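You operate a simulated robot arm through the tools that you are given. There is no shell and no other tool. Be economical: measure what you need, move in short steps, check, and stop when the job is done.

You are at the controls of a simulated robot arm. One attempt, no reset.

## Task
Close the door of the steel cabinet by the railing. Then put the cleaner bottle that says "descaler" from the top of the steel cabinet on the top of the side cabinet. Then fetch the white carton and stand it on the bench of the pipe rack. Keep to this order. Set down upright: cleaner bottle, white carton.

Only the result counts: the job must be done as asked and must still hold three seconds after the hand-in. Knocking over, shifting, dropping, spilling or breaking anything else fails it.

## Robot
A 7-joint arm with a fingered hand on a trunk, on a base that drives. Base frame: it is fixed to the floor where the robot stands at the start and does not move with it; the origin is under the middle of the robot, x ahead of it, y to its left, z up. Lengths are in m, angles in rad, forces in N, time in s.
With the tool pointing down near the work surface it reaches from about 0.1 to 0.78 m from the robot's upright axis, wherever it stands. Its first joint turns from -1.204 to 3.002 rad. Places, roughly: bench of the pipe rack [-1.7, -4.9, 0.9]; cleaner bottle [-2.75, -2.25, 1]; door of the steel cabinet by the railing [0.4, 0.3, 0.5]; top of the side cabinet [-2.5, -0.9, 0.9]; white carton [-2.75, -2.25, 1]. Payload 3.4 kg.
Tool frame: the origin (TCP) lies between the finger pads and is the grasp point; the fingertips stand 0.039 m ahead of it; z points along the fingers, y is the line along which they close. Largest opening 0.18 m; the body of the gripper starts 0.111 m behind the TCP. The gripper is a hand of 3 fingers: y runs from the thumb to the fingers, the wrist lies at [0, 0, -0.262] in the tool frame, and closing takes about 1.5 s.
Orientation is that of the tool frame in the base frame, as [roll, pitch, yaw] about the fixed x, y, z axes, in that order (R = Rz(yaw) Ry(pitch) Rx(roll)). With the fingers straight down and closing along the base's y, the tool's x points along the base's -x, its y along +y and its z along -z.

## Interface
- The arm moves only by the tool step_arm. Its argument "plan" is a list of rows, each an object (a shift or turn left out is 0, a gripper value left out holds the last) with "xyz": the shift along the base's x, y, z in m, a list of three; "rotation": the turn, a rotation vector about the base's x, y, z in rad, a list of three. In form: [{"xyz": [x, y, z], "rotation": [wx, wy, wz]}, ...]. A call has 1 to 20 rows; each row shifts and turns the commanded pose from where the row before left it. "gripper" is the opening, from 0 (shut) to 1 (fully open), set as the call begins (left out, the last holds). Each row takes 0.2 s and may step no farther than 0.05 m and 0.15 rad from the row before; otherwise, or with a gripper value out of range, the whole call is refused. Where a pose cannot be reached the arm comes as near as it can. A force on the tool above 40 N (or 10 N above the force at the start of the call, whichever is more), or a blocked arm, ends the call early, and 0.2 s more pass. The fingers move at their own pace (about 0.072 m/s each) and stop on an object; they squeeze with about 22 N. The grip force told is the motor's: it shows also when the fingers shut on nothing. Time passes only in rows, and 0.2 s behind the last, so rows that do not move let the fingers close. It gives the time, the measured TCP pose, the force on the tool (base axes), the opening and the grip force at its end, in the units of the frame above (readings bear some noise), with the torque about the TCP (base axes, N m) and any sound that the robot's microphone picked up.
- Cameras (640 x 400 px; columns grow to the right, rows downward): "scene" is now at [0.2434, 0.0167, 1.6565]; the picture's right is [0.52, -0.85, -0.01], its down [-0.80, -0.48, -0.36] and it looks along [0.31, 0.19, -0.93] (base axes); focal length 271 px, centre (320, 200). "wrist" rides on the gripper at [0.063, -0.036, -0.128] in the tool frame; the picture's right is [0.50, 0.87, 0.00], its down [-0.75, 0.43, -0.49] and it looks along [-0.43, 0.25, 0.87] (tool axes); focal length 226 px, centre (320, 200). There is no depth. A picture from a camera that has moved, and an enlarged one, comes with that camera's place and axes in the base frame and with its lens. The place of the scene camera against the robot may be out by one fixed shift of up to 0.012 m in any direction.
- capture(camera): a new picture of that camera. The clock stands still meanwhile.
- slide_trunk(by): slides the trunk up (or, below 0, down) by that many m; the arm and the scene camera ride with it, the base frame stays. It gives what a move gives, with no picture.
- base_move(legs): drives the robot by 1 to 6 legs, each [ahead, left, turn to the left] in m, m and rad, along the robot's own axes; the way and the turn of a leg run together, so that a leg with both is an arc; at most 1.5 m and 3.142 rad a leg. The arm and the cameras ride along, it lands a little off, and it stops where it bumps. It gives what a move gives.
- curl_fingers(finger1, finger2, thumb_bend): sets how far each is bent, from 0 (flat) to 1 (curled in); at 0.3 the hand is open as for a grip, at 0.7 the pads meet at the TCP. One left out holds its place. A second passes; each finger stops where it meets its share of the squeeze, and holds until it gets a number again. A gripper value or a shape takes the hand back. It gives what a move gives, with no picture; readings hold the bend of each and the force on the fingers (four entries, about 0 where the hand has none), thumb and palm.
- set_grasp(shape): the hand has 3 fingers and takes this shape, open, in about a second: jaw (thumb against the fingers, like two jaws); tri (thumb and two fingers); tip (a fingertip pinch); poke (one finger out to press); point (the index stretched); flat (the hand flat); cup (the hand cupped); fist (a fist). The gripper value then closes the fingers along that shape, each until it touches; the sizes above hold for jaw. It gives what a move gives, with no picture.
- pan_tilt(pan, tilt): turns the head with the scene camera to pan (to the left, within 2.496 rad either way) and tilt (down, from -0.506 to 1.204), counted from straight ahead of the robot. It gives what a move gives.
- inspect(camera, box): a new picture of the part [left, top, right, bottom] of that camera's present view, enlarged. The clock stands still meanwhile.
- close_job(): hands the job in; it is judged then, once.

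Work in short steps. Places have to be worked out from the pictures, the camera data and where the tool is seen: move nearer, look again, correct. Check each grasp and each placing, and mend what went wrong. You have 165 turns and 112 pictures in all, those below and enlarged ones among them. Open the gripper and draw the arm clear of the work before you hand the job in, unless the task says otherwise; then end with one line.

The tools are called after "Request:" by a JSON object that holds its "method" and its "body". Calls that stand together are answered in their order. step_arm: Moves the arm, as the interface text tells. Its arguments: {"type":"object","properties":{"plan":{"type":"array","items":{"type":"object","properties":{"xyz":{"type":"array","items":{"type":"number"}},"rotation":{"type":"array","items":{"type":"number"}}}}},"gripper":{"type":"number"}},"required":["plan"]} The other tools are called the same way: slide_trunk (by) slides the trunk up or down; set_grasp (shape) gives the hand a shape; curl_fingers (finger1, finger2, thumb_bend) moves the fingers one by one; base_move (legs) drives the base; pan_tilt (pan, tilt) turns the head that bears the scene camera; capture (camera) takes a picture; inspect (camera, box) takes an enlarged picture of a part of a camera's view; close_job () hands the job in.

At the start:

```text
t: 0.0
tool_pos: [0.4415, -0.0525, 0.8876]
orientation: [3.14, -0.001, -3.135]
ft_force: [0.1, -0.9, 0.2]
torque: [-0.02, -0.02, 0.0]
grip_width: 0.1799
grasp_force: 0.0
shape: jaw
bend: [0.3, 0.3, 0.3]
finger forces: [0.0, 0.0, 0.0, 0.0, 0.1, 0.0]
trunk travel left (down, up): [-0.165, 0.378]
robot x, y, heading: [-0.0024, -0.0019, -0.0]
head pan, tilt: [0.546, 1.201]
```

scene: 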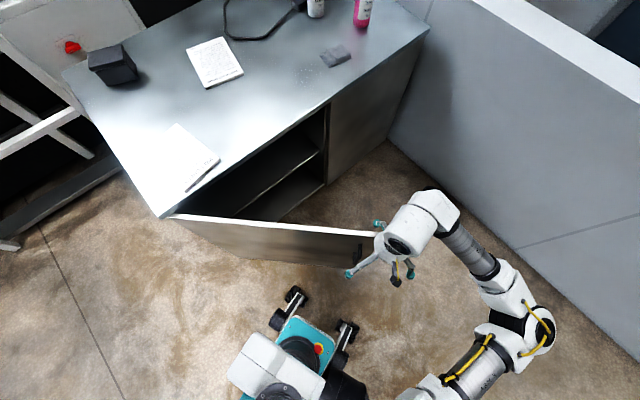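
wrist: 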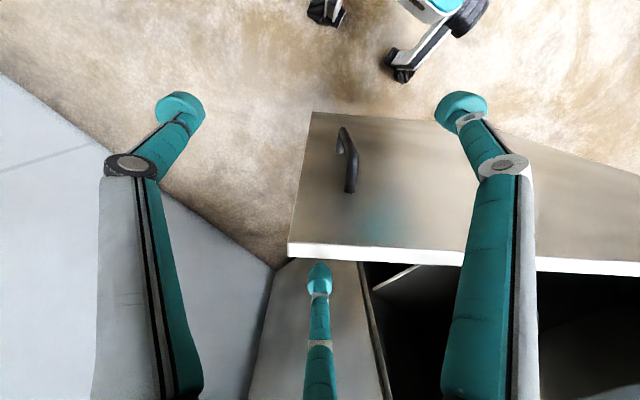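

Door top looks to be at about z 0.8–0.85, hinge near (0.23,0.59), free edge near (0.52,-0.03), so it is open about 47°. I look around first to see whether there is room to back off.

Request:
{"method": "pan_tilt", "body": {"pan": 2.45, "tilt": 0.45}}

Request:
{"method": "capture", "body": {"camera": "scene"}}

Request:
{"method": "pan_tilt", "body": {"pan": -2.45, "tilt": 0.45}}

Request:
{"method": "capture", "body": {"camera": "scene"}}

Request:
{"method": "pan_tilt", "body": {"pan": 0.5, "tilt": 0.6}}

Request:
{"method": "capture", "body": {"camera": "scene"}}

```text
t: 1.9
tool_pos: [0.4391, -0.0498, 0.8892]
orientation: [-3.14, 0.002, -3.136]
ft_force: [-0.5, -0.1, 0.1]
torque: [0.01, 0.0, 0.02]
grip_width: 0.1801
grasp_force: 0.2
shape: jaw
bend: [0.3, 0.3, 0.3]
finger forces: [0.0, 0.1, 0.0, 0.0, 0.1, 0.1]
trunk travel left (down, up): [-0.165, 0.378]
robot x, y, heading: [-0.0007, -0.0005, -0.004]
head pan, tilt: [2.45, 0.45]
```

```text
109 pictures are left
camera scene: at [0.1251, 0.046, 1.7152], right [0.64, 0.77, 0.0], down [0.33, -0.27, -0.9], along [-0.7, 0.58, -0.43], focal length 271 px, centre (320, 200)
```

scene: 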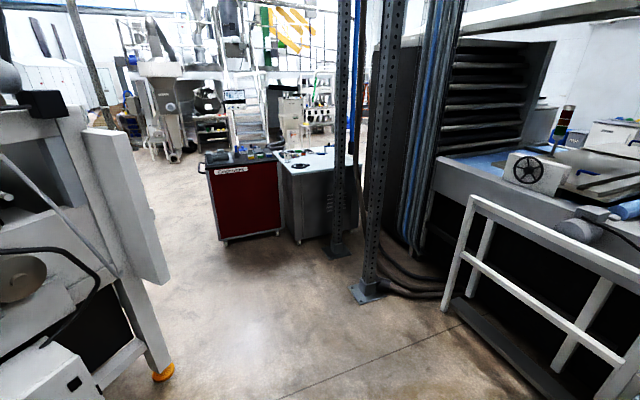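

```text
t: 5.7
tool_pos: [0.4389, -0.0488, 0.8895]
orientation: [3.141, 0.001, -3.135]
ft_force: [-0.3, -0.4, 0.4]
torque: [0.02, 0.0, 0.01]
grip_width: 0.1798
grasp_force: 0.0
shape: jaw
bend: [0.3, 0.3, 0.3]
finger forces: [0.0, 0.0, 0.1, 0.1, 0.1, 0.0]
trunk travel left (down, up): [-0.165, 0.378]
robot x, y, heading: [0.0018, -0.0024, 0.0]
head pan, tilt: [-2.45, 0.45]
```

```text
108 pictures are left
camera scene: at [0.1251, -0.0711, 1.7149], right [-0.64, 0.77, 0.01], down [0.33, 0.28, -0.9], along [-0.7, -0.57, -0.43], focal length 271 px, centre (320, 200)
```

scene: 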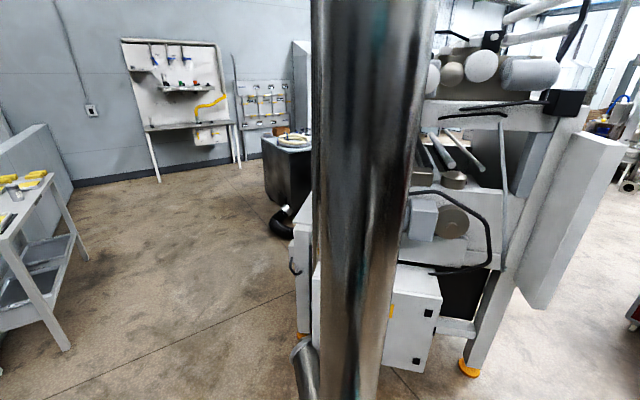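

```text
t: 8.3
tool_pos: [0.439, -0.0491, 0.8898]
orientation: [-3.141, 0.002, -3.137]
ft_force: [-0.8, -0.4, 0.0]
torque: [0.0, 0.0, 0.02]
grip_width: 0.18
grasp_force: 0.0
shape: jaw
bend: [0.3, 0.3, 0.3]
finger forces: [0.1, 0.0, 0.0, 0.0, 0.1, 0.1]
trunk travel left (down, up): [-0.165, 0.378]
robot x, y, heading: [0.0015, 0.0018, 0.002]
head pan, tilt: [0.499, 0.6]
```

```text
107 pictures are left
camera scene: at [0.2734, 0.0298, 1.701], right [0.48, -0.88, -0.01], down [-0.5, -0.27, -0.82], along [0.72, 0.4, -0.57], focal length 271 px, centre (320, 200)
```

scene: 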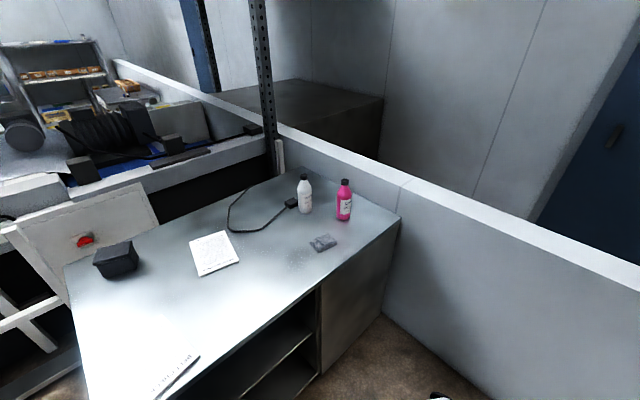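

Floor behind is free for more than 1 m. I back off 0.3 m, so that the tool can be turned to point forward, and close the fingers into a fist.

Request:
{"method": "base_move", "body": {"legs": [[-0.35, 0, 0]]}}

Request:
{"method": "step_arm", "body": {"plan": [{"rotation": [0, -0.15, 0]}, {"rotation": [0, -0.15, 0]}, {"rotation": [0, -0.15, 0]}, {"rotation": [0, -0.15, 0]}, {"rotation": [0, -0.15, 0]}, {"rotation": [0, -0.15, 0]}, {"rotation": [0, -0.15, 0]}], "gripper": 0}}

Request:
{"method": "pan_tilt", "body": {"pan": 0.3, "tilt": 0.8}}

Request:
{"method": "capture", "body": {"camera": "scene"}}

```text
t: 10.8
tool_pos: [0.0427, -0.0914, 0.9015]
orientation: [3.114, 0.073, -2.98]
ft_force: [-0.1, -0.6, 0.0]
torque: [0.01, -0.02, 0.0]
grip_width: 0.1804
grasp_force: 0.1
shape: jaw
bend: [0.3, 0.3, 0.3]
finger forces: [0.0, 0.0, 0.1, 0.0, 0.1, 0.0]
trunk travel left (down, up): [-0.165, 0.378]
robot x, y, heading: [-0.3468, -0.0285, 0.093]
head pan, tilt: [0.499, 0.6]
stopped in leg 1: the robot was blocked; the commanded pose is now the measured one
```

```text
t: 11.1
tool_pos: [0.0245, -0.0962, 0.9077]
orientation: [3.035, 0.1, -2.967]
ft_force: [-0.6, 1.2, -1.3]
torque: [-0.06, -0.03, 0.03]
grip_width: 0.1413
grasp_force: 0.0
shape: jaw
bend: [0.59, 0.45, 0.6]
finger forces: [0.0, 0.1, 0.0, 0.1, 0.0, 0.0]
out of reach, approached as far as the arm can: row 1
trunk travel left (down, up): [-0.165, 0.378]
robot x, y, heading: [-0.3303, -0.0314, 0.118]
head pan, tilt: [0.499, 0.6]
stopped in row 1: the arm was blocked; the commanded pose is now the measured one
```

```text
t: 11.8
tool_pos: [0.0219, -0.0961, 0.906]
orientation: [3.037, 0.098, -2.96]
ft_force: [0.0, -0.5, -0.3]
torque: [0.08, 0.03, -0.02]
grip_width: 0.0629
grasp_force: 0.0
shape: jaw
bend: [0.72, 0.45, 0.74]
finger forces: [0.1, 0.1, 0.1, 0.1, 0.0, 0.1]
trunk travel left (down, up): [-0.165, 0.378]
robot x, y, heading: [-0.3378, -0.0315, 0.117]
head pan, tilt: [0.3, 0.799]
```

```text
106 pictures are left
camera scene: at [-0.0162, 0.1048, 1.6748], right [0.41, -0.91, 0.03], down [-0.68, -0.33, -0.66], along [0.61, 0.24, -0.75], focal length 271 px, centre (320, 200)
```

scene: 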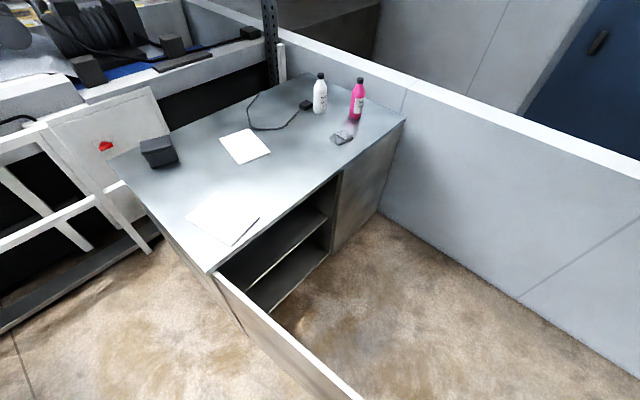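

The robot was blocked and finger 2 stopped at 0.45; something may be hooked. I look from the wrist and tilt the head lower.

Request:
{"method": "capture", "body": {"camera": "wrist"}}

Request:
{"method": "pan_tilt", "body": {"pan": 0.0, "tilt": 1.2}}

Request:
{"method": "capture", "body": {"camera": "scene"}}

```text
105 pictures are left
camera wrist: at [-0.0402, -0.1569, 1.0217], right [-0.65, 0.76, 0.04], down [0.62, 0.5, 0.61], along [0.44, 0.42, -0.79], focal length 226 px, centre (320, 200)
```

wrist: 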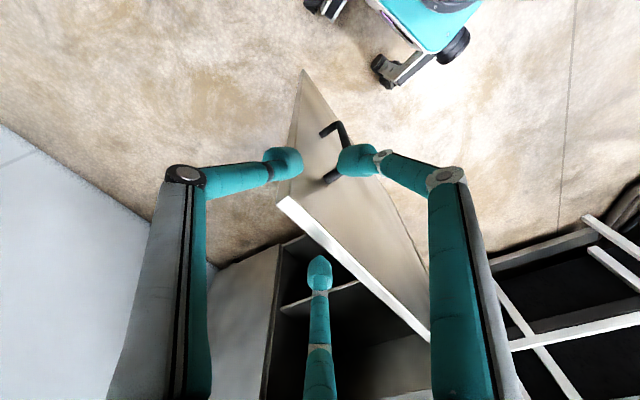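

```text
t: 12.7
tool_pos: [0.0228, -0.097, 0.9024]
orientation: [3.038, 0.089, -2.97]
ft_force: [-0.1, -0.2, -0.1]
torque: [-0.01, 0.0, -0.02]
grip_width: 0.0
grasp_force: 21.9
shape: jaw
bend: [0.73, 0.74, 0.71]
finger forces: [0.0, 0.0, 0.0, 0.0, 0.0, 0.0]
trunk travel left (down, up): [-0.165, 0.378]
robot x, y, heading: [-0.3418, -0.0352, 0.112]
head pan, tilt: [0.0, 1.201]
```

```text
104 pictures are left
camera scene: at [-0.0284, 0.0783, 1.6465], right [0.11, -0.99, 0.05], down [-0.94, -0.12, -0.31], along [0.32, -0.01, -0.95], focal length 271 px, centre (320, 200)
```

scene: 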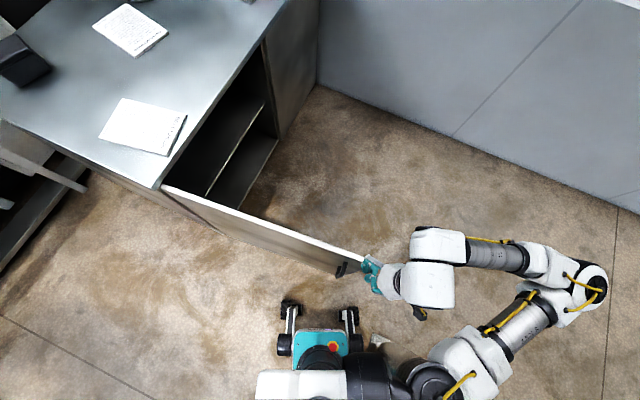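

The open fingers had hooked the door and swung it further open, to about 85–100°; nothing else was touched. I lift the hand clear and then back off.

Request:
{"method": "step_arm", "body": {"plan": [{"xyz": [0, 0, 0.04]}, {"xyz": [0, 0, 0.04]}, {"xyz": [0, 0, 0.04]}, {"xyz": [0, 0, 0.04]}], "gripper": 0}}

Request:
{"method": "capture", "body": {"camera": "wrist"}}

```text
t: 13.0
tool_pos: [0.03, -0.1088, 0.9397]
orientation: [2.962, 0.137, -2.957]
ft_force: [0.0, -1.0, 0.2]
torque: [0.09, 0.01, -0.05]
grip_width: 0.0
grasp_force: 22.0
shape: jaw
bend: [0.73, 0.74, 0.71]
finger forces: [0.0, 0.0, 0.0, 0.0, 0.1, 0.0]
trunk travel left (down, up): [-0.165, 0.378]
robot x, y, heading: [-0.3192, -0.0367, 0.144]
head pan, tilt: [0.0, 1.201]
stopped in row 1: the arm was blocked; the commanded pose is now the measured one
```

```text
103 pictures are left
camera wrist: at [-0.0348, -0.1794, 1.0498], right [-0.66, 0.74, 0.08], down [0.6, 0.46, 0.66], along [0.45, 0.49, -0.75], focal length 226 px, centre (320, 200)
```

wrist: 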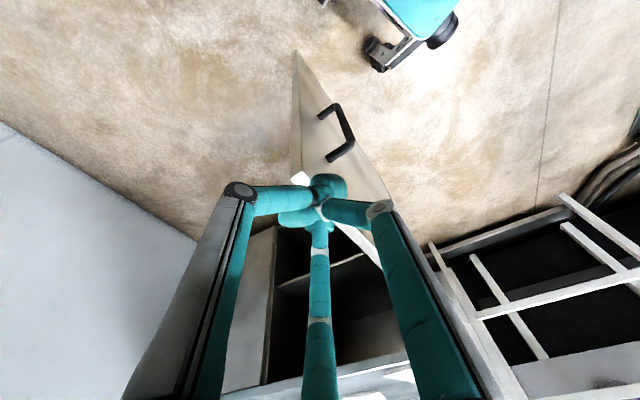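

The arm is still blocked, and the base twists when it moves; a dark pole seen to the right-rear may be catching the elbow. I look there.

Request:
{"method": "pan_tilt", "body": {"pan": -1.7, "tilt": 0.8}}

Request:
{"method": "capture", "body": {"camera": "scene"}}

Request:
{"method": "pan_tilt", "body": {"pan": -2.45, "tilt": 0.9}}

Request:
{"method": "capture", "body": {"camera": "scene"}}

```text
t: 14.8
tool_pos: [0.028, -0.1082, 0.9385]
orientation: [2.968, 0.127, -2.955]
ft_force: [-0.1, 0.3, -0.9]
torque: [0.0, -0.04, 0.01]
grip_width: 0.0
grasp_force: 22.3
shape: jaw
bend: [0.73, 0.74, 0.71]
finger forces: [0.0, 0.0, 0.0, 0.0, 0.1, 0.0]
trunk travel left (down, up): [-0.165, 0.378]
robot x, y, heading: [-0.3339, -0.0393, 0.147]
head pan, tilt: [-1.7, 0.799]
```

```text
102 pictures are left
camera scene: at [-0.079, -0.0102, 1.6823], right [-1.0, -0.02, 0.04], down [-0.04, 0.68, -0.73], along [-0.02, -0.73, -0.68], focal length 271 px, centre (320, 200)
```

scene: 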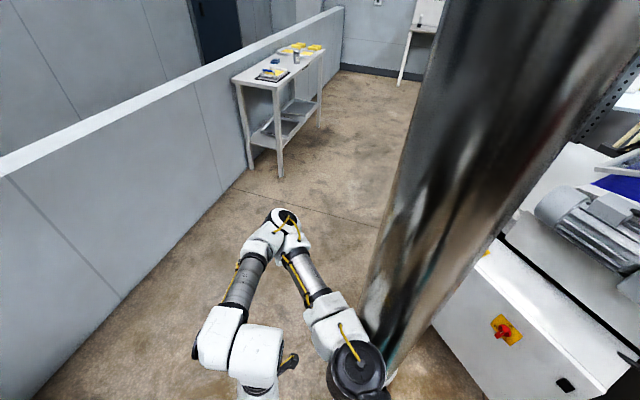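

```text
t: 15.9
tool_pos: [0.0285, -0.1063, 0.9374]
orientation: [2.968, 0.127, -2.955]
ft_force: [-1.4, 1.3, 0.2]
torque: [-0.02, -0.01, 0.0]
grip_width: 0.0001
grasp_force: 22.2
shape: jaw
bend: [0.73, 0.74, 0.71]
finger forces: [0.1, 0.0, 0.0, 0.0, 0.1, 0.0]
trunk travel left (down, up): [-0.165, 0.378]
robot x, y, heading: [-0.3309, -0.0422, 0.151]
head pan, tilt: [-2.45, 0.901]
```

```text
101 pictures are left
camera scene: at [-0.1315, 0.0137, 1.6752], right [-0.74, 0.67, -0.01], down [0.5, 0.55, -0.67], along [-0.45, -0.5, -0.74], focal length 271 px, centre (320, 200)
```

scene: 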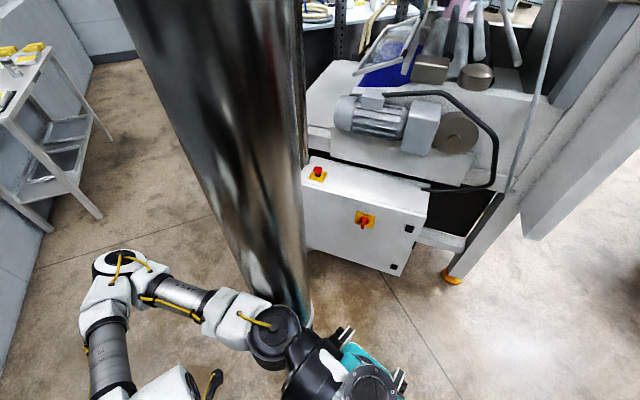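

The picture shows a world pillar, at about (-0.275,-0.30) with radius 0.085, touching the arm's shoulder. I slide the robot left, away from it; the hand now hangs above the door top.

Request:
{"method": "base_move", "body": {"legs": [[0.0, 0.18, 0]]}}

Request:
{"method": "pan_tilt", "body": {"pan": 0.0, "tilt": 1.0}}

Request:
{"method": "capture", "body": {"camera": "scene"}}

```text
t: 16.6
tool_pos: [0.0364, -0.1395, 0.979]
orientation: [2.805, 0.201, -2.927]
ft_force: [3.9, 1.3, 1.4]
torque: [-0.2, 0.47, 0.15]
grip_width: 0.0001
grasp_force: 22.3
shape: jaw
bend: [0.73, 0.74, 0.71]
finger forces: [0.0, 0.0, 0.0, 0.0, 0.1, 0.0]
trunk travel left (down, up): [-0.165, 0.378]
robot x, y, heading: [-0.3163, -0.056, 0.211]
head pan, tilt: [-2.45, 0.901]
stopped in leg 1: the robot was blocked; the commanded pose is now the measured one
```

```text
t: 18.8
tool_pos: [0.0374, -0.1404, 0.9806]
orientation: [2.81, 0.2, -2.96]
ft_force: [0.2, -0.8, 0.4]
torque: [-0.02, 0.02, -0.01]
grip_width: 0.0
grasp_force: 22.3
shape: jaw
bend: [0.73, 0.74, 0.71]
finger forces: [0.0, 0.1, 0.1, 0.0, 0.0, 0.0]
trunk travel left (down, up): [-0.165, 0.378]
robot x, y, heading: [-0.32, -0.0575, 0.218]
head pan, tilt: [0.0, 1.0]
```

```text
100 pictures are left
camera scene: at [-0.0038, 0.0547, 1.6613], right [0.22, -0.98, 0.03], down [-0.84, -0.2, -0.5], along [0.49, 0.08, -0.87], focal length 271 px, centre (320, 200)
```

scene: 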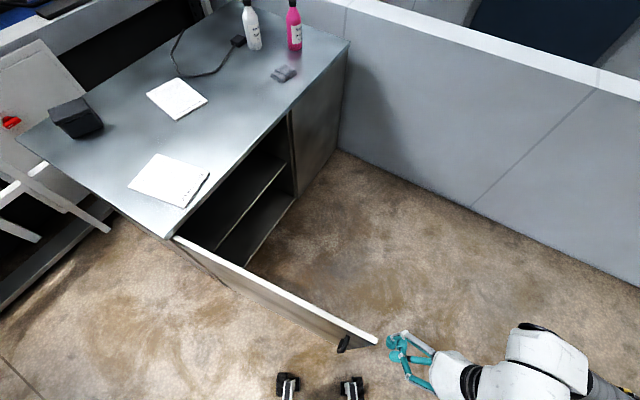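

The shoulder (about (-0.20,-0.22)) sits against the pillar, so the way out is forward-left. I creep that way.

Request:
{"method": "base_move", "body": {"legs": [[0.08, 0.02, 0]]}}

```text
t: 19.5
tool_pos: [0.0286, -0.177, 1.0287]
orientation: [2.646, 0.279, -3.077]
ft_force: [-0.6, 0.3, 0.5]
torque: [-0.02, -0.06, -0.07]
grip_width: 0.0003
grasp_force: 22.5
shape: jaw
bend: [0.73, 0.74, 0.71]
finger forces: [0.0, 0.0, 0.0, 0.1, 0.1, 0.0]
trunk travel left (down, up): [-0.165, 0.378]
robot x, y, heading: [-0.3112, -0.043, 0.203]
head pan, tilt: [0.0, 1.0]
stopped in leg 1: the robot was blocked; the commanded pose is now the measured one
```

Still blocked, and the arm itself is being deflected. I look right at the contact.

Request:
{"method": "pan_tilt", "body": {"pan": -1.9, "tilt": 1.2}}

Request:
{"method": "capture", "body": {"camera": "scene"}}

Request:
{"method": "capture", "body": {"camera": "wrist"}}

```text
t: 21.4
tool_pos: [0.0297, -0.1745, 1.0289]
orientation: [2.65, 0.276, -3.09]
ft_force: [0.2, -0.5, -0.5]
torque: [0.0, -0.01, 0.02]
grip_width: 0.0003
grasp_force: 21.6
shape: jaw
bend: [0.73, 0.74, 0.71]
finger forces: [0.0, 0.0, 0.0, 0.0, 0.1, 0.0]
trunk travel left (down, up): [-0.165, 0.378]
robot x, y, heading: [-0.3133, -0.046, 0.216]
head pan, tilt: [-1.901, 1.201]
```

```text
99 pictures are left
camera scene: at [-0.044, -0.041, 1.6527], right [-0.99, 0.11, 0.06], down [0.08, 0.92, -0.38], along [-0.09, -0.37, -0.92], focal length 271 px, centre (320, 200)
```

scene: 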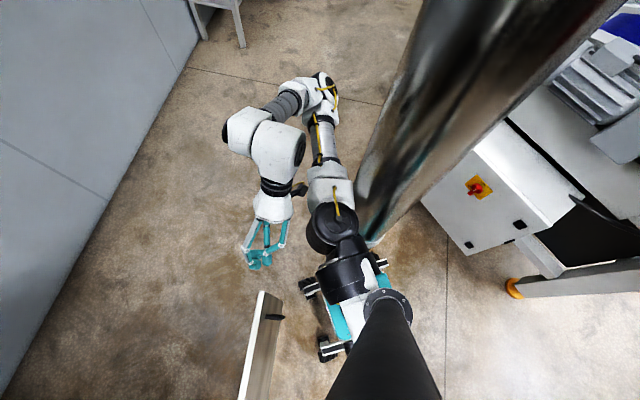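

```text
98 pictures are left
camera wrist: at [-0.0517, -0.2707, 1.102], right [-0.63, 0.73, 0.26], down [0.54, 0.18, 0.82], along [0.55, 0.66, -0.51], focal length 226 px, centre (320, 200)
```

wrist: 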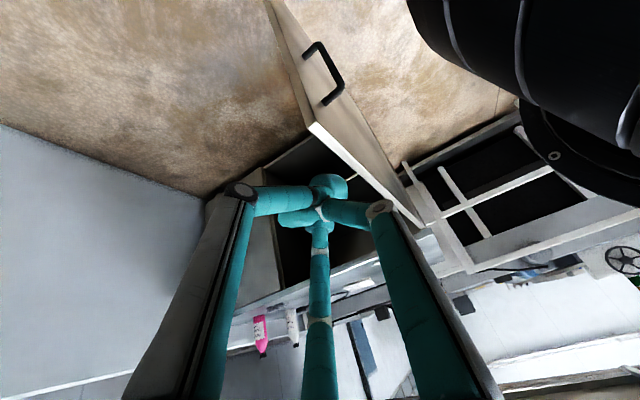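

The arm's upper link lies along the pillar. I draw the tool forward (above the door's height) to swing that link away from the pillar.

Request:
{"method": "step_arm", "body": {"plan": [{"xyz": [0.03, 0.0, 0.0]}, {"xyz": [0.03, 0.0, 0.0]}, {"xyz": [0.03, 0, 0]}]}}

```text
t: 21.7
tool_pos: [0.0248, -0.1875, 1.0428]
orientation: [2.603, 0.325, -3.136]
ft_force: [-1.1, 0.1, 0.7]
torque: [-0.1, -0.12, -0.06]
grip_width: 0.0001
grasp_force: 21.6
shape: jaw
bend: [0.73, 0.74, 0.71]
finger forces: [0.1, 0.0, 0.1, 0.0, 0.0, 0.0]
trunk travel left (down, up): [-0.165, 0.378]
robot x, y, heading: [-0.3078, -0.0385, 0.207]
head pan, tilt: [-1.901, 1.201]
stopped in row 1: the arm was blocked; the commanded pose is now the measured one
```

The base does edge away from the pillar each time. I try a left-forward leg again and a slight turn to the left.

Request:
{"method": "base_move", "body": {"legs": [[0.05, 0.05, 0.0]]}}

Request:
{"method": "base_move", "body": {"legs": [[0.05, 0.05, 0.0]]}}

```text
t: 22.4
tool_pos: [-0.04, -0.1947, 1.0689]
orientation: [2.519, 0.443, 3.117]
ft_force: [36.3, -3.2, 33.8]
torque: [-0.11, 2.12, 0.34]
grip_width: 0.0
grasp_force: 21.9
shape: jaw
bend: [0.72, 0.74, 0.73]
finger forces: [0.0, 0.0, 0.1, 0.1, 0.0, 0.1]
trunk travel left (down, up): [-0.165, 0.378]
robot x, y, heading: [-0.2965, -0.0361, 0.235]
head pan, tilt: [-1.901, 1.201]
stopped in leg 1: the robot was blocked; the commanded pose is now the measured one
```

```text
t: 23.1
tool_pos: [-0.0301, -0.2344, 1.0818]
orientation: [2.453, 0.615, 2.905]
ft_force: [115.8, -8.3, 78.1]
torque: [0.8, 0.77, 1.4]
grip_width: 0.0002
grasp_force: 22.3
shape: jaw
bend: [0.72, 0.74, 0.62]
finger forces: [0.0, 0.0, 0.0, 0.0, 0.1, 0.1]
trunk travel left (down, up): [-0.165, 0.378]
robot x, y, heading: [-0.2881, -0.023, 0.227]
head pan, tilt: [-1.901, 1.201]
stopped in leg 1: the robot was blocked; the commanded pose is now the measured one
```

A large force now shows on the tool. I stop and look before anything else.

Request:
{"method": "capture", "body": {"camera": "scene"}}

Request:
{"method": "capture", "body": {"camera": "wrist"}}

```text
97 pictures are left
camera scene: at [0.013, -0.0719, 1.6465], right [-0.99, 0.1, 0.08], down [0.07, 0.93, -0.35], along [-0.11, -0.34, -0.93], focal length 271 px, centre (320, 200)
```

scene: 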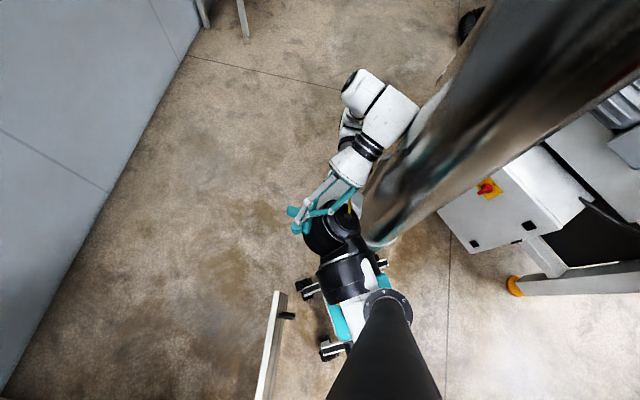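

```text
96 pictures are left
camera wrist: at [-0.1474, -0.3171, 1.1076], right [-0.55, 0.82, 0.16], down [0.24, -0.03, 0.97], along [0.8, 0.57, -0.17], focal length 226 px, centre (320, 200)
```

wrist: 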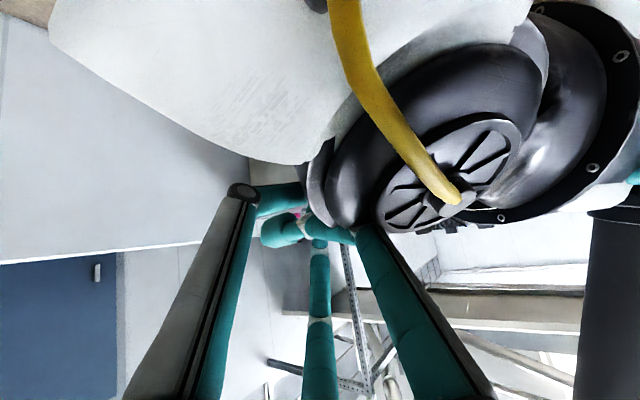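

The fingers now press on the robot's own shoulder. I move the hand up and forward, along the measured force, to relieve it.

Request:
{"method": "step_arm", "body": {"plan": [{"xyz": [0.02, -0.02, 0.04]}, {"xyz": [0.03, -0.02, 0.03]}, {"xyz": [0.03, -0.02, 0.03]}]}}

Request:
{"method": "capture", "body": {"camera": "scene"}}

```text
t: 23.4
tool_pos: [-0.0455, -0.2526, 1.0959]
orientation: [2.46, 0.597, 2.87]
ft_force: [115.0, -23.7, 18.4]
torque: [-0.69, -3.45, -0.39]
grip_width: 0.0
grasp_force: 22.2
shape: jaw
bend: [0.73, 0.74, 0.56]
finger forces: [0.1, 0.0, 0.0, 0.1, 0.0, 0.0]
trunk travel left (down, up): [-0.165, 0.378]
robot x, y, heading: [-0.2826, -0.0217, 0.222]
head pan, tilt: [-1.901, 1.201]
stopped in row 1: the arm was blocked; the commanded pose is now the measured one
```

```text
95 pictures are left
camera scene: at [0.0039, -0.1099, 1.6455], right [-0.99, 0.1, 0.07], down [0.07, 0.94, -0.33], along [-0.1, -0.32, -0.94], focal length 271 px, centre (320, 200)
```

scene: 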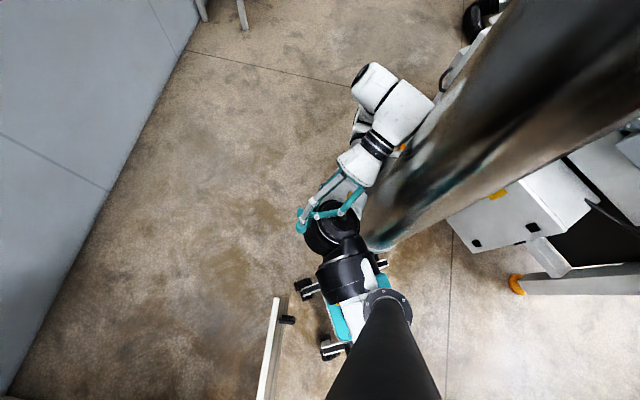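

The robot leans a little; I need to know what holds it. I look to the left side and straight ahead.

Request:
{"method": "pan_tilt", "body": {"pan": 0.9, "tilt": 1.2}}

Request:
{"method": "capture", "body": {"camera": "scene"}}

Request:
{"method": "pan_tilt", "body": {"pan": 2.45, "tilt": 1.1}}

Request:
{"method": "capture", "body": {"camera": "scene"}}

```text
t: 25.9
tool_pos: [-0.0376, -0.2558, 1.1016]
orientation: [2.426, 0.603, 2.806]
ft_force: [69.8, -90.1, 83.5]
torque: [-5.73, -3.19, 1.31]
grip_width: 0.0327
grasp_force: 21.7
shape: jaw
bend: [0.73, 0.74, 0.69]
finger forces: [0.1, 0.1, 0.0, 0.0, 0.0, 0.0]
trunk travel left (down, up): [-0.165, 0.378]
robot x, y, heading: [-0.2053, -0.0226, 0.101]
head pan, tilt: [0.901, 1.201]
```

```text
94 pictures are left
camera scene: at [0.0413, -0.0482, 1.6539], right [0.84, -0.54, -0.04], down [-0.51, -0.77, -0.39], along [0.18, 0.35, -0.92], focal length 271 px, centre (320, 200)
```

scene: 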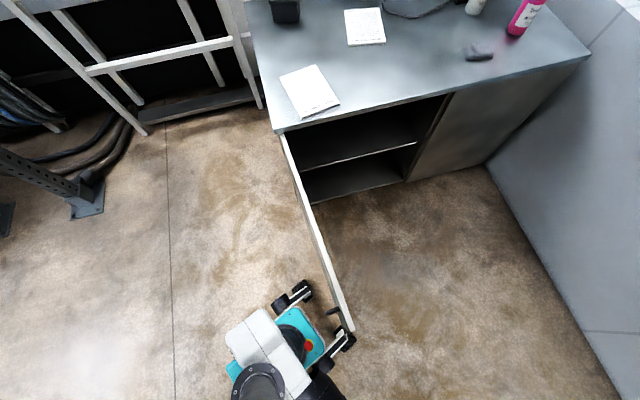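

```text
t: 27.5
tool_pos: [-0.0393, -0.2554, 1.1004]
orientation: [2.428, 0.599, 2.812]
ft_force: [76.2, -82.1, 78.4]
torque: [-5.24, -3.41, 1.49]
grip_width: 0.0318
grasp_force: 21.7
shape: jaw
bend: [0.73, 0.74, 0.69]
finger forces: [0.1, 0.1, 0.0, 0.0, 0.1, 0.1]
trunk travel left (down, up): [-0.165, 0.378]
robot x, y, heading: [-0.2157, -0.0223, 0.114]
head pan, tilt: [2.45, 1.1]
```

```text
93 pictures are left
camera scene: at [-0.0433, -0.0579, 1.6605], right [0.55, 0.84, 0.03], down [0.74, -0.46, -0.49], along [-0.4, 0.29, -0.87], focal length 271 px, centre (320, 200)
```

scene: 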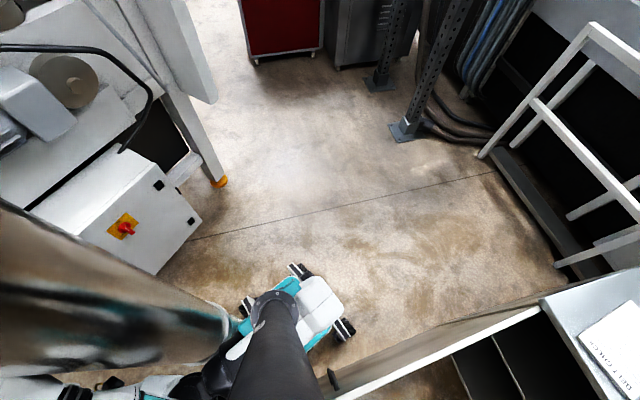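

The robot has slipped free forward to (-0.21,-0.02). I now relieve the hand along the measured force, away from its own shoulder.

Request:
{"method": "step_arm", "body": {"plan": [{"xyz": [0.025, -0.03, 0.03]}, {"xyz": [0.025, -0.03, 0.03]}, {"xyz": [0.03, -0.03, 0.0]}, {"xyz": [0.03, -0.03, 0.0]}], "gripper": 0}}

```text
t: 27.9
tool_pos: [-0.0506, -0.2303, 1.1108]
orientation: [2.431, 0.489, 2.865]
ft_force: [0.0, 1.2, -0.5]
torque: [0.02, 0.01, -0.05]
grip_width: 0.0
grasp_force: 22.6
shape: jaw
bend: [0.73, 0.74, 0.71]
finger forces: [0.0, 0.1, 0.0, 0.0, 0.1, 0.1]
trunk travel left (down, up): [-0.165, 0.378]
robot x, y, heading: [-0.2142, -0.0169, 0.114]
head pan, tilt: [2.45, 1.1]
stopped in row 1: the arm was blocked; the commanded pose is now the measured one
```

Tool force is gone. I continue forward in small steps.

Request:
{"method": "step_arm", "body": {"plan": [{"xyz": [0.03, 0, 0.02]}, {"xyz": [0.03, 0, 0.02]}, {"xyz": [0.03, 0, 0.0]}, {"xyz": [0.03, 0, 0.0]}]}}

Request:
{"method": "step_arm", "body": {"plan": [{"xyz": [0.03, 0, 0.0]}, {"xyz": [0.03, 0, 0.0]}, {"xyz": [0.03, 0, 0.0]}, {"xyz": [0.03, 0, 0.0]}]}}

Request:
{"method": "pan_tilt", "body": {"pan": -1.5, "tilt": 1.1}}

Request:
{"method": "capture", "body": {"camera": "scene"}}

```text
t: 28.2
tool_pos: [-0.0314, -0.1997, 1.1255]
orientation: [2.394, 0.418, 2.809]
ft_force: [0.3, 0.8, 0.3]
torque: [-0.01, 0.02, 0.02]
grip_width: 0.0
grasp_force: 21.9
shape: jaw
bend: [0.73, 0.74, 0.71]
finger forces: [0.1, 0.1, 0.1, 0.0, 0.1, 0.0]
trunk travel left (down, up): [-0.165, 0.378]
robot x, y, heading: [-0.1966, -0.0157, 0.081]
head pan, tilt: [2.45, 1.1]
stopped in row 1: the arm was blocked; the commanded pose is now the measured one
```

```text
t: 28.5
tool_pos: [-0.0003, -0.1226, 1.1342]
orientation: [2.43, 0.439, 2.773]
ft_force: [-6.6, 9.9, -2.4]
torque: [-0.82, -0.73, -1.14]
grip_width: 0.0
grasp_force: 22.3
shape: jaw
bend: [0.73, 0.74, 0.71]
finger forces: [0.0, 0.0, 0.1, 0.0, 0.0, 0.0]
trunk travel left (down, up): [-0.165, 0.378]
robot x, y, heading: [-0.1669, -0.0236, 0.033]
head pan, tilt: [2.45, 1.1]
stopped in row 1: the arm was blocked; the commanded pose is now the measured one
```

```text
t: 31.8
tool_pos: [-0.0072, -0.1315, 1.1253]
orientation: [2.476, 0.448, 2.86]
ft_force: [0.2, -0.5, -0.3]
torque: [0.04, -0.02, 0.0]
grip_width: 0.0001
grasp_force: 21.8
shape: jaw
bend: [0.73, 0.74, 0.71]
finger forces: [0.0, 0.0, 0.1, 0.0, 0.0, 0.0]
trunk travel left (down, up): [-0.165, 0.378]
robot x, y, heading: [-0.1849, -0.0304, 0.088]
head pan, tilt: [-1.499, 1.1]
```

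```text
92 pictures are left
camera scene: at [0.0735, -0.1078, 1.6563], right [-0.99, -0.16, 0.03], down [-0.16, 0.89, -0.44], along [0.04, -0.43, -0.9], focal length 271 px, centre (320, 200)
```

scene: 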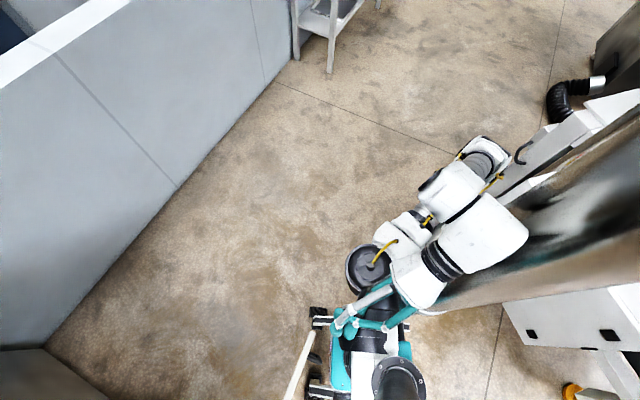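

The base looks clear of the pillar now; driving forward draws the arm off the pillar and nudges the door in its closing direction. I do so gently.

Request:
{"method": "base_move", "body": {"legs": [[0.12, 0.0, 0]]}}

Request:
{"method": "capture", "body": {"camera": "scene"}}

```text
t: 32.5
tool_pos: [-0.0126, -0.1292, 1.1309]
orientation: [2.47, 0.408, 2.85]
ft_force: [23.3, -27.2, 8.8]
torque: [-0.09, -0.42, -0.87]
grip_width: 0.0
grasp_force: 21.8
shape: jaw
bend: [0.73, 0.74, 0.7]
finger forces: [0.0, 0.0, 0.0, 0.0, 0.0, 0.0]
trunk travel left (down, up): [-0.165, 0.378]
robot x, y, heading: [-0.154, -0.0394, 0.093]
head pan, tilt: [-1.499, 1.1]
stopped in leg 1: the robot was blocked; the commanded pose is now the measured one
```

```text
91 pictures are left
camera scene: at [0.1489, -0.1791, 1.6499], right [-0.98, -0.17, 0.06], down [-0.18, 0.9, -0.39], along [0.02, -0.4, -0.92], focal length 271 px, centre (320, 200)
```

scene: 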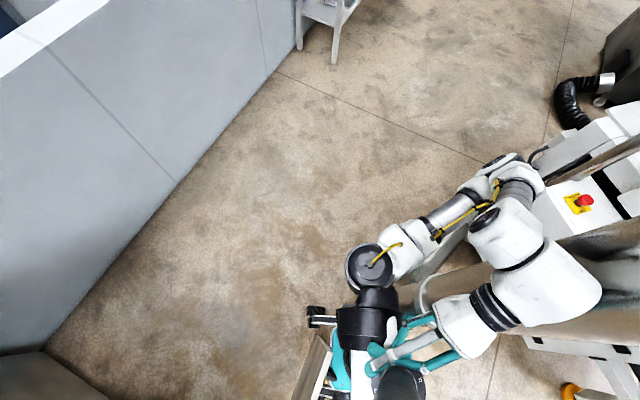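

The wrist (≈(-0.14,-0.26,1.32)) rests on the pillar's near side and the fingertips on the robot's own trunk. I nudge the tool forward-right repeatedly to bring both free.

Request:
{"method": "step_arm", "body": {"plan": [{"xyz": [0.035, -0.03, 0.01]}, {"xyz": [0.035, -0.03, 0.0]}]}}

Request:
{"method": "step_arm", "body": {"plan": [{"xyz": [0.035, -0.03, 0.01]}, {"xyz": [0.035, -0.03, 0.0]}]}}

Request:
{"method": "step_arm", "body": {"plan": [{"xyz": [0.035, -0.03, 0.01]}, {"xyz": [0.035, -0.03, 0.0]}]}}

Request:
{"method": "capture", "body": {"camera": "scene"}}

```text
t: 32.8
tool_pos: [-0.0189, -0.1051, 1.1315]
orientation: [2.547, 0.545, 2.882]
ft_force: [80.4, -76.8, 40.0]
torque: [1.21, -1.84, -1.31]
grip_width: 0.0027
grasp_force: 22.3
shape: jaw
bend: [0.74, 0.74, 0.7]
finger forces: [0.0, 0.0, 0.0, 0.1, 0.0, 0.1]
trunk travel left (down, up): [-0.165, 0.378]
robot x, y, heading: [-0.1267, -0.0617, 0.117]
head pan, tilt: [-1.499, 1.1]
stopped in row 1: the arm was blocked; the commanded pose is now the measured one
```

```text
t: 33.4
tool_pos: [0.0342, -0.1716, 1.1456]
orientation: [2.507, 0.514, 2.88]
ft_force: [1.1, -0.3, 0.4]
torque: [0.01, 0.07, 0.03]
grip_width: 0.0001
grasp_force: 21.8
shape: jaw
bend: [0.74, 0.74, 0.71]
finger forces: [0.0, 0.1, 0.0, 0.0, 0.0, 0.0]
trunk travel left (down, up): [-0.165, 0.378]
robot x, y, heading: [-0.1253, -0.0679, 0.108]
head pan, tilt: [-1.499, 1.1]
```

```text
t: 34.0
tool_pos: [0.1037, -0.2074, 1.1568]
orientation: [2.529, 0.52, 2.891]
ft_force: [-0.2, -0.3, 0.2]
torque: [-0.02, -0.05, -0.03]
grip_width: 0.0
grasp_force: 21.8
shape: jaw
bend: [0.74, 0.74, 0.71]
finger forces: [0.1, 0.0, 0.0, 0.0, 0.0, 0.0]
trunk travel left (down, up): [-0.165, 0.378]
robot x, y, heading: [-0.125, -0.061, 0.107]
head pan, tilt: [-1.499, 1.1]
```

```text
90 pictures are left
camera scene: at [0.0743, -0.0949, 1.6636], right [-0.98, -0.18, 0.0], down [-0.16, 0.87, -0.46], along [0.08, -0.45, -0.89], focal length 271 px, centre (320, 200)
```

scene: 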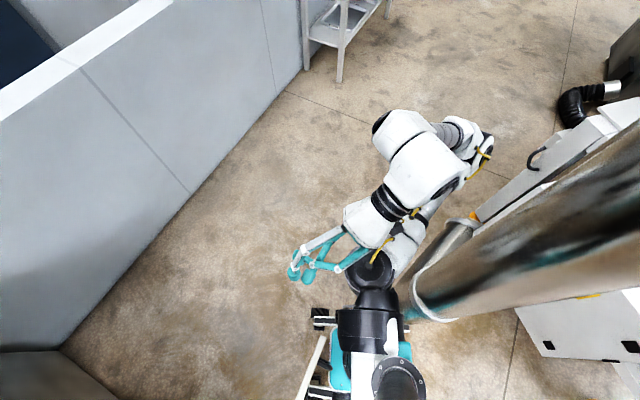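

Freed: the base stands level again and the arm has no contact. I bring the tool further forward, away from the pillar.

Request:
{"method": "step_arm", "body": {"plan": [{"xyz": [0.04, -0.02, 0]}, {"xyz": [0.04, -0.02, 0]}, {"xyz": [0.04, -0.01, 0]}, {"xyz": [0.04, 0, 0]}, {"xyz": [0.04, 0, 0]}, {"xyz": [0.04, 0, 0]}]}}

Request:
{"method": "pan_tilt", "body": {"pan": -0.3, "tilt": 1.1}}

Request:
{"method": "capture", "body": {"camera": "scene"}}

```text
t: 35.4
tool_pos: [0.3413, -0.2602, 1.1526]
orientation: [2.529, 0.519, 2.891]
ft_force: [-0.4, -0.3, -0.5]
torque: [-0.03, 0.0, -0.02]
grip_width: 0.0002
grasp_force: 21.0
shape: jaw
bend: [0.74, 0.74, 0.71]
finger forces: [0.0, 0.0, 0.0, 0.1, 0.0, 0.1]
trunk travel left (down, up): [-0.165, 0.378]
robot x, y, heading: [-0.1233, -0.0584, 0.111]
head pan, tilt: [-1.499, 1.1]
```

```text
t: 36.8
tool_pos: [0.3407, -0.2743, 1.1518]
orientation: [2.515, 0.518, 2.884]
ft_force: [-0.6, 0.1, -0.3]
torque: [0.01, -0.03, 0.0]
grip_width: 0.0003
grasp_force: 22.4
shape: jaw
bend: [0.74, 0.74, 0.71]
finger forces: [0.0, 0.0, 0.0, 0.0, 0.0, 0.0]
trunk travel left (down, up): [-0.165, 0.378]
robot x, y, heading: [-0.1249, -0.0653, 0.106]
head pan, tilt: [-0.3, 1.1]
```

```text
89 pictures are left
camera scene: at [0.1292, -0.0762, 1.6626], right [-0.19, -0.98, -0.01], down [-0.88, 0.17, -0.45], along [0.44, -0.08, -0.89], focal length 271 px, centre (320, 200)
```

scene: 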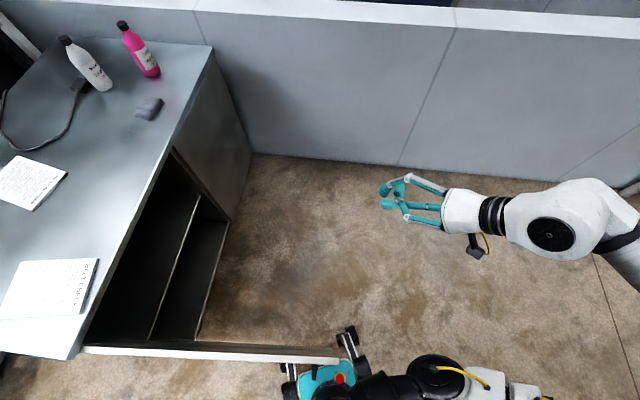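

The way back is tight (pillar), while the base front stands right at the door's outer side. Driving ahead pushes the door end in its closing direction and leaves the pillar behind; I try 0.2 m.

Request:
{"method": "base_move", "body": {"legs": [[0.2, 0.0, 0.0]]}}

Request:
{"method": "pan_tilt", "body": {"pan": 0.4, "tilt": 1.1}}

Request:
{"method": "capture", "body": {"camera": "scene"}}

```text
t: 38.4
tool_pos: [0.5456, -0.2502, 1.1512]
orientation: [2.52, 0.518, 2.883]
ft_force: [-0.3, 0.5, -0.1]
torque: [0.0, 0.0, -0.02]
grip_width: 0.0001
grasp_force: 21.7
shape: jaw
bend: [0.74, 0.74, 0.71]
finger forces: [0.1, 0.1, 0.0, 0.0, 0.0, 0.1]
trunk travel left (down, up): [-0.165, 0.378]
robot x, y, heading: [0.0735, -0.0381, 0.106]
head pan, tilt: [-0.3, 1.1]
```

```text
t: 39.5
tool_pos: [0.5418, -0.2408, 1.154]
orientation: [2.528, 0.519, 2.889]
ft_force: [-0.1, -0.2, -1.3]
torque: [-0.03, 0.02, 0.04]
grip_width: 0.0
grasp_force: 22.0
shape: jaw
bend: [0.74, 0.74, 0.71]
finger forces: [0.1, 0.1, 0.1, 0.0, 0.1, 0.0]
trunk travel left (down, up): [-0.165, 0.378]
robot x, y, heading: [0.0807, -0.0418, 0.106]
head pan, tilt: [0.4, 1.1]
```

```text
88 pictures are left
camera scene: at [0.3247, -0.0009, 1.663], right [0.49, -0.87, 0.0], down [-0.78, -0.43, -0.45], along [0.39, 0.22, -0.89], focal length 271 px, centre (320, 200)
```

scene: 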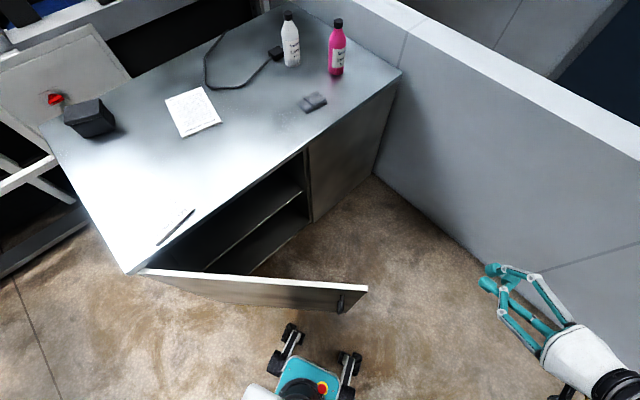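

The door swung back to about its first angle without trouble. I keep using the base: ahead 0.3, then left in small legs, so its front-left side carries the door shut.

Request:
{"method": "base_move", "body": {"legs": [[0.3, 0.0, 0.0]]}}

Request:
{"method": "capture", "body": {"camera": "scene"}}

```text
t: 41.6
tool_pos: [0.8513, -0.2143, 1.1535]
orientation: [2.524, 0.521, 2.879]
ft_force: [-0.3, 0.2, -0.6]
torque: [0.0, 0.01, 0.03]
grip_width: 0.0002
grasp_force: 22.0
shape: jaw
bend: [0.74, 0.74, 0.71]
finger forces: [0.1, 0.1, 0.0, 0.1, 0.0, 0.1]
trunk travel left (down, up): [-0.165, 0.378]
robot x, y, heading: [0.3876, -0.0056, 0.098]
head pan, tilt: [0.4, 1.1]
```

```text
87 pictures are left
camera scene: at [0.637, 0.025, 1.6629], right [0.48, -0.88, -0.01], down [-0.78, -0.43, -0.45], along [0.4, 0.22, -0.89], focal length 271 px, centre (320, 200)
```

scene: 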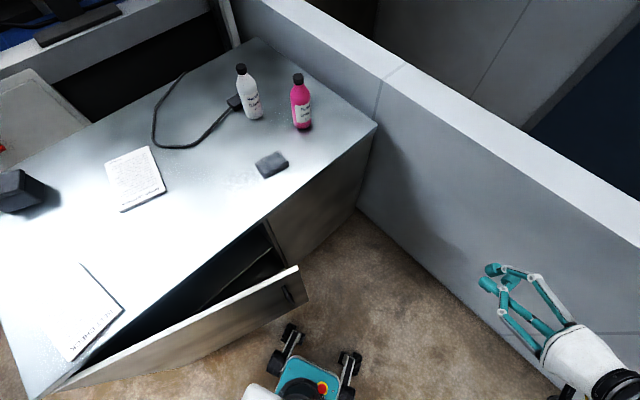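

Works well; the door is now at about 30° open. Left by 0.12 next.

Request:
{"method": "base_move", "body": {"legs": [[0.0, 0.12, 0.0]]}}

Request:
{"method": "capture", "body": {"camera": "scene"}}

```text
t: 42.8
tool_pos: [0.8396, -0.1176, 1.1493]
orientation: [2.505, 0.515, 2.869]
ft_force: [0.6, 0.2, 0.2]
torque: [-0.04, 0.03, 0.01]
grip_width: 0.0
grasp_force: 22.4
shape: jaw
bend: [0.74, 0.74, 0.71]
finger forces: [0.0, 0.0, 0.0, 0.0, 0.1, 0.1]
trunk travel left (down, up): [-0.165, 0.378]
robot x, y, heading: [0.3772, 0.1091, 0.096]
head pan, tilt: [0.4, 1.1]
```

```text
86 pictures are left
camera scene: at [0.6296, 0.0947, 1.6623], right [0.48, -0.88, -0.03], down [-0.78, -0.41, -0.46], along [0.39, 0.25, -0.89], focal length 271 px, centre (320, 200)
```

scene: 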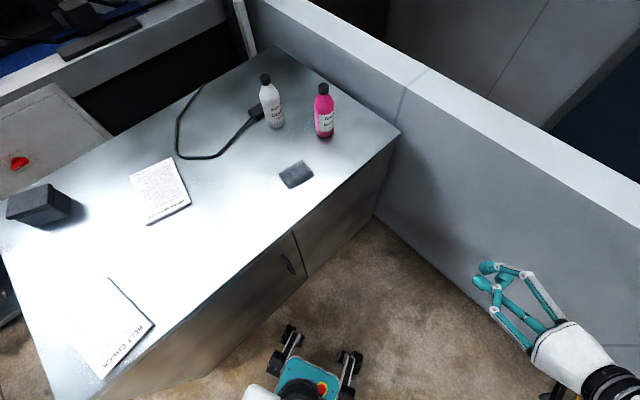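

The door looks shut. I look closer at the gap at its free edge.

Request:
{"method": "inspect", "body": {"camera": "scene", "box": [180, 200, 380, 340]}}

```text
2.86 times, centred on (280, 270) of scene
camera zoom: at [0.6296, 0.0947, 1.6623], right [0.48, -0.88, -0.03], down [-0.78, -0.41, -0.46], along [0.39, 0.25, -0.89], focal length 773 px, centre (434, 0)
```

zoom: 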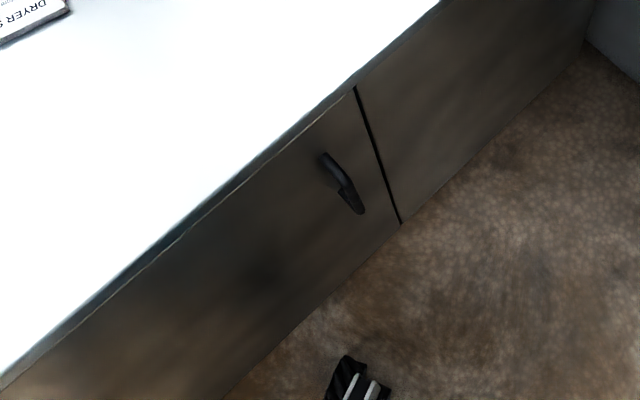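

Door is shut. I read the labels of the bottles here before leaving.

Request:
{"method": "inspect", "body": {"camera": "scene", "box": [240, 60, 350, 145]}}

Request:
{"method": "base_move", "body": {"legs": [[0.0, -0.15, 0.0]]}}

Request:
{"method": "capture", "body": {"camera": "scene"}}

```text
4.71 times, centred on (295, 102) of scene
camera zoom: at [0.6296, 0.0947, 1.6623], right [0.48, -0.88, -0.03], down [-0.78, -0.41, -0.46], along [0.39, 0.25, -0.89], focal length 1274 px, centre (438, 659)
```

zoom: 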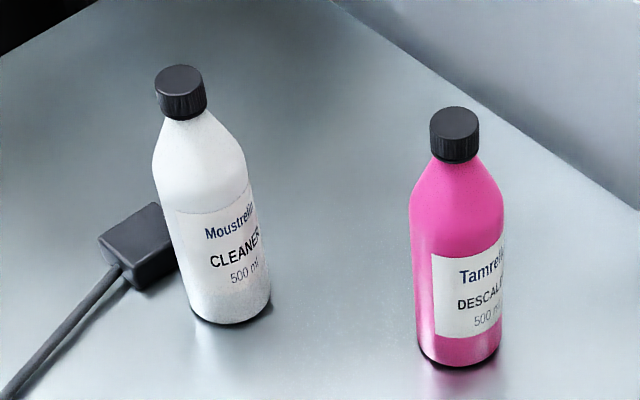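

```text
t: 44.2
tool_pos: [0.8523, -0.2209, 1.1619]
orientation: [2.544, 0.533, 2.895]
ft_force: [0.8, 0.5, -0.2]
torque: [0.03, 0.01, 0.04]
grip_width: 0.0002
grasp_force: 21.9
shape: jaw
bend: [0.74, 0.74, 0.71]
finger forces: [0.1, 0.0, 0.0, 0.0, 0.1, 0.0]
trunk travel left (down, up): [-0.165, 0.378]
robot x, y, heading: [0.3917, -0.0414, 0.104]
head pan, tilt: [0.4, 1.1]
```

```text
83 pictures are left
camera scene: at [0.6362, 0.0278, 1.6622], right [0.48, -0.88, 0.01], down [-0.78, -0.44, -0.45], along [0.4, 0.2, -0.9], focal length 271 px, centre (320, 200)
```

scene: 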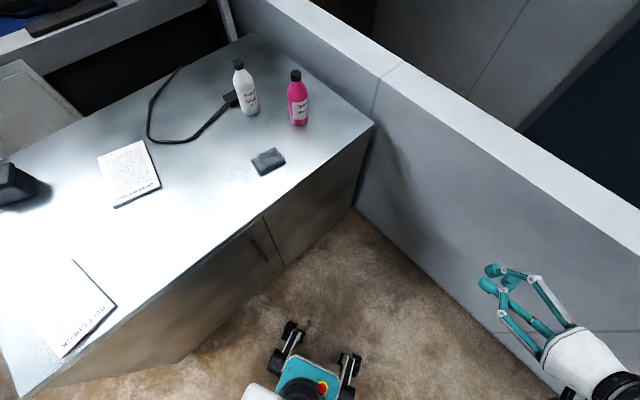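

The pink bottle here is "DESCALER", but the given rough place for the bottle is (-2.75,-2.25), where another cabinet may stand; I go and look there before deciding. I turn to face -y and survey the way.

Request:
{"method": "base_move", "body": {"legs": [[0, 0, -1.67]]}}

Request:
{"method": "pan_tilt", "body": {"pan": -0.5, "tilt": 0.35}}

Request:
{"method": "capture", "body": {"camera": "scene"}}

```text
t: 48.8
tool_pos: [0.1456, -0.4623, 1.1606]
orientation: [2.544, 0.534, 1.161]
ft_force: [-0.2, 0.4, -0.4]
torque: [-0.01, -0.02, -0.02]
grip_width: 0.0
grasp_force: 21.6
shape: jaw
bend: [0.74, 0.74, 0.71]
finger forces: [0.1, 0.1, 0.1, 0.0, 0.1, 0.0]
trunk travel left (down, up): [-0.165, 0.378]
robot x, y, heading: [0.3963, -0.0428, -1.635]
head pan, tilt: [0.4, 1.1]
```

```text
t: 50.0
tool_pos: [0.1226, -0.4602, 1.1572]
orientation: [2.523, 0.528, 1.149]
ft_force: [0.3, -0.1, -0.6]
torque: [-0.02, -0.02, -0.01]
grip_width: 0.0001
grasp_force: 22.4
shape: jaw
bend: [0.74, 0.74, 0.71]
finger forces: [0.1, 0.0, 0.1, 0.0, 0.0, 0.0]
trunk travel left (down, up): [-0.165, 0.378]
robot x, y, heading: [0.3984, -0.0414, -1.63]
head pan, tilt: [-0.499, 0.351]
```

```text
82 pictures are left
camera scene: at [0.3118, -0.3196, 1.7234], right [-0.85, 0.53, -0.01], down [0.2, 0.29, -0.94], along [-0.49, -0.8, -0.35], focal length 271 px, centre (320, 200)
```

scene: 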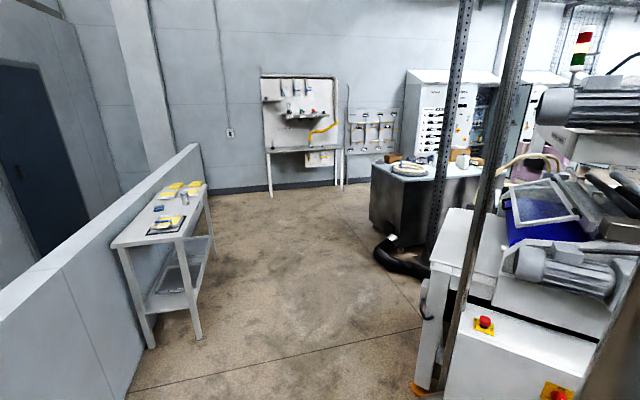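

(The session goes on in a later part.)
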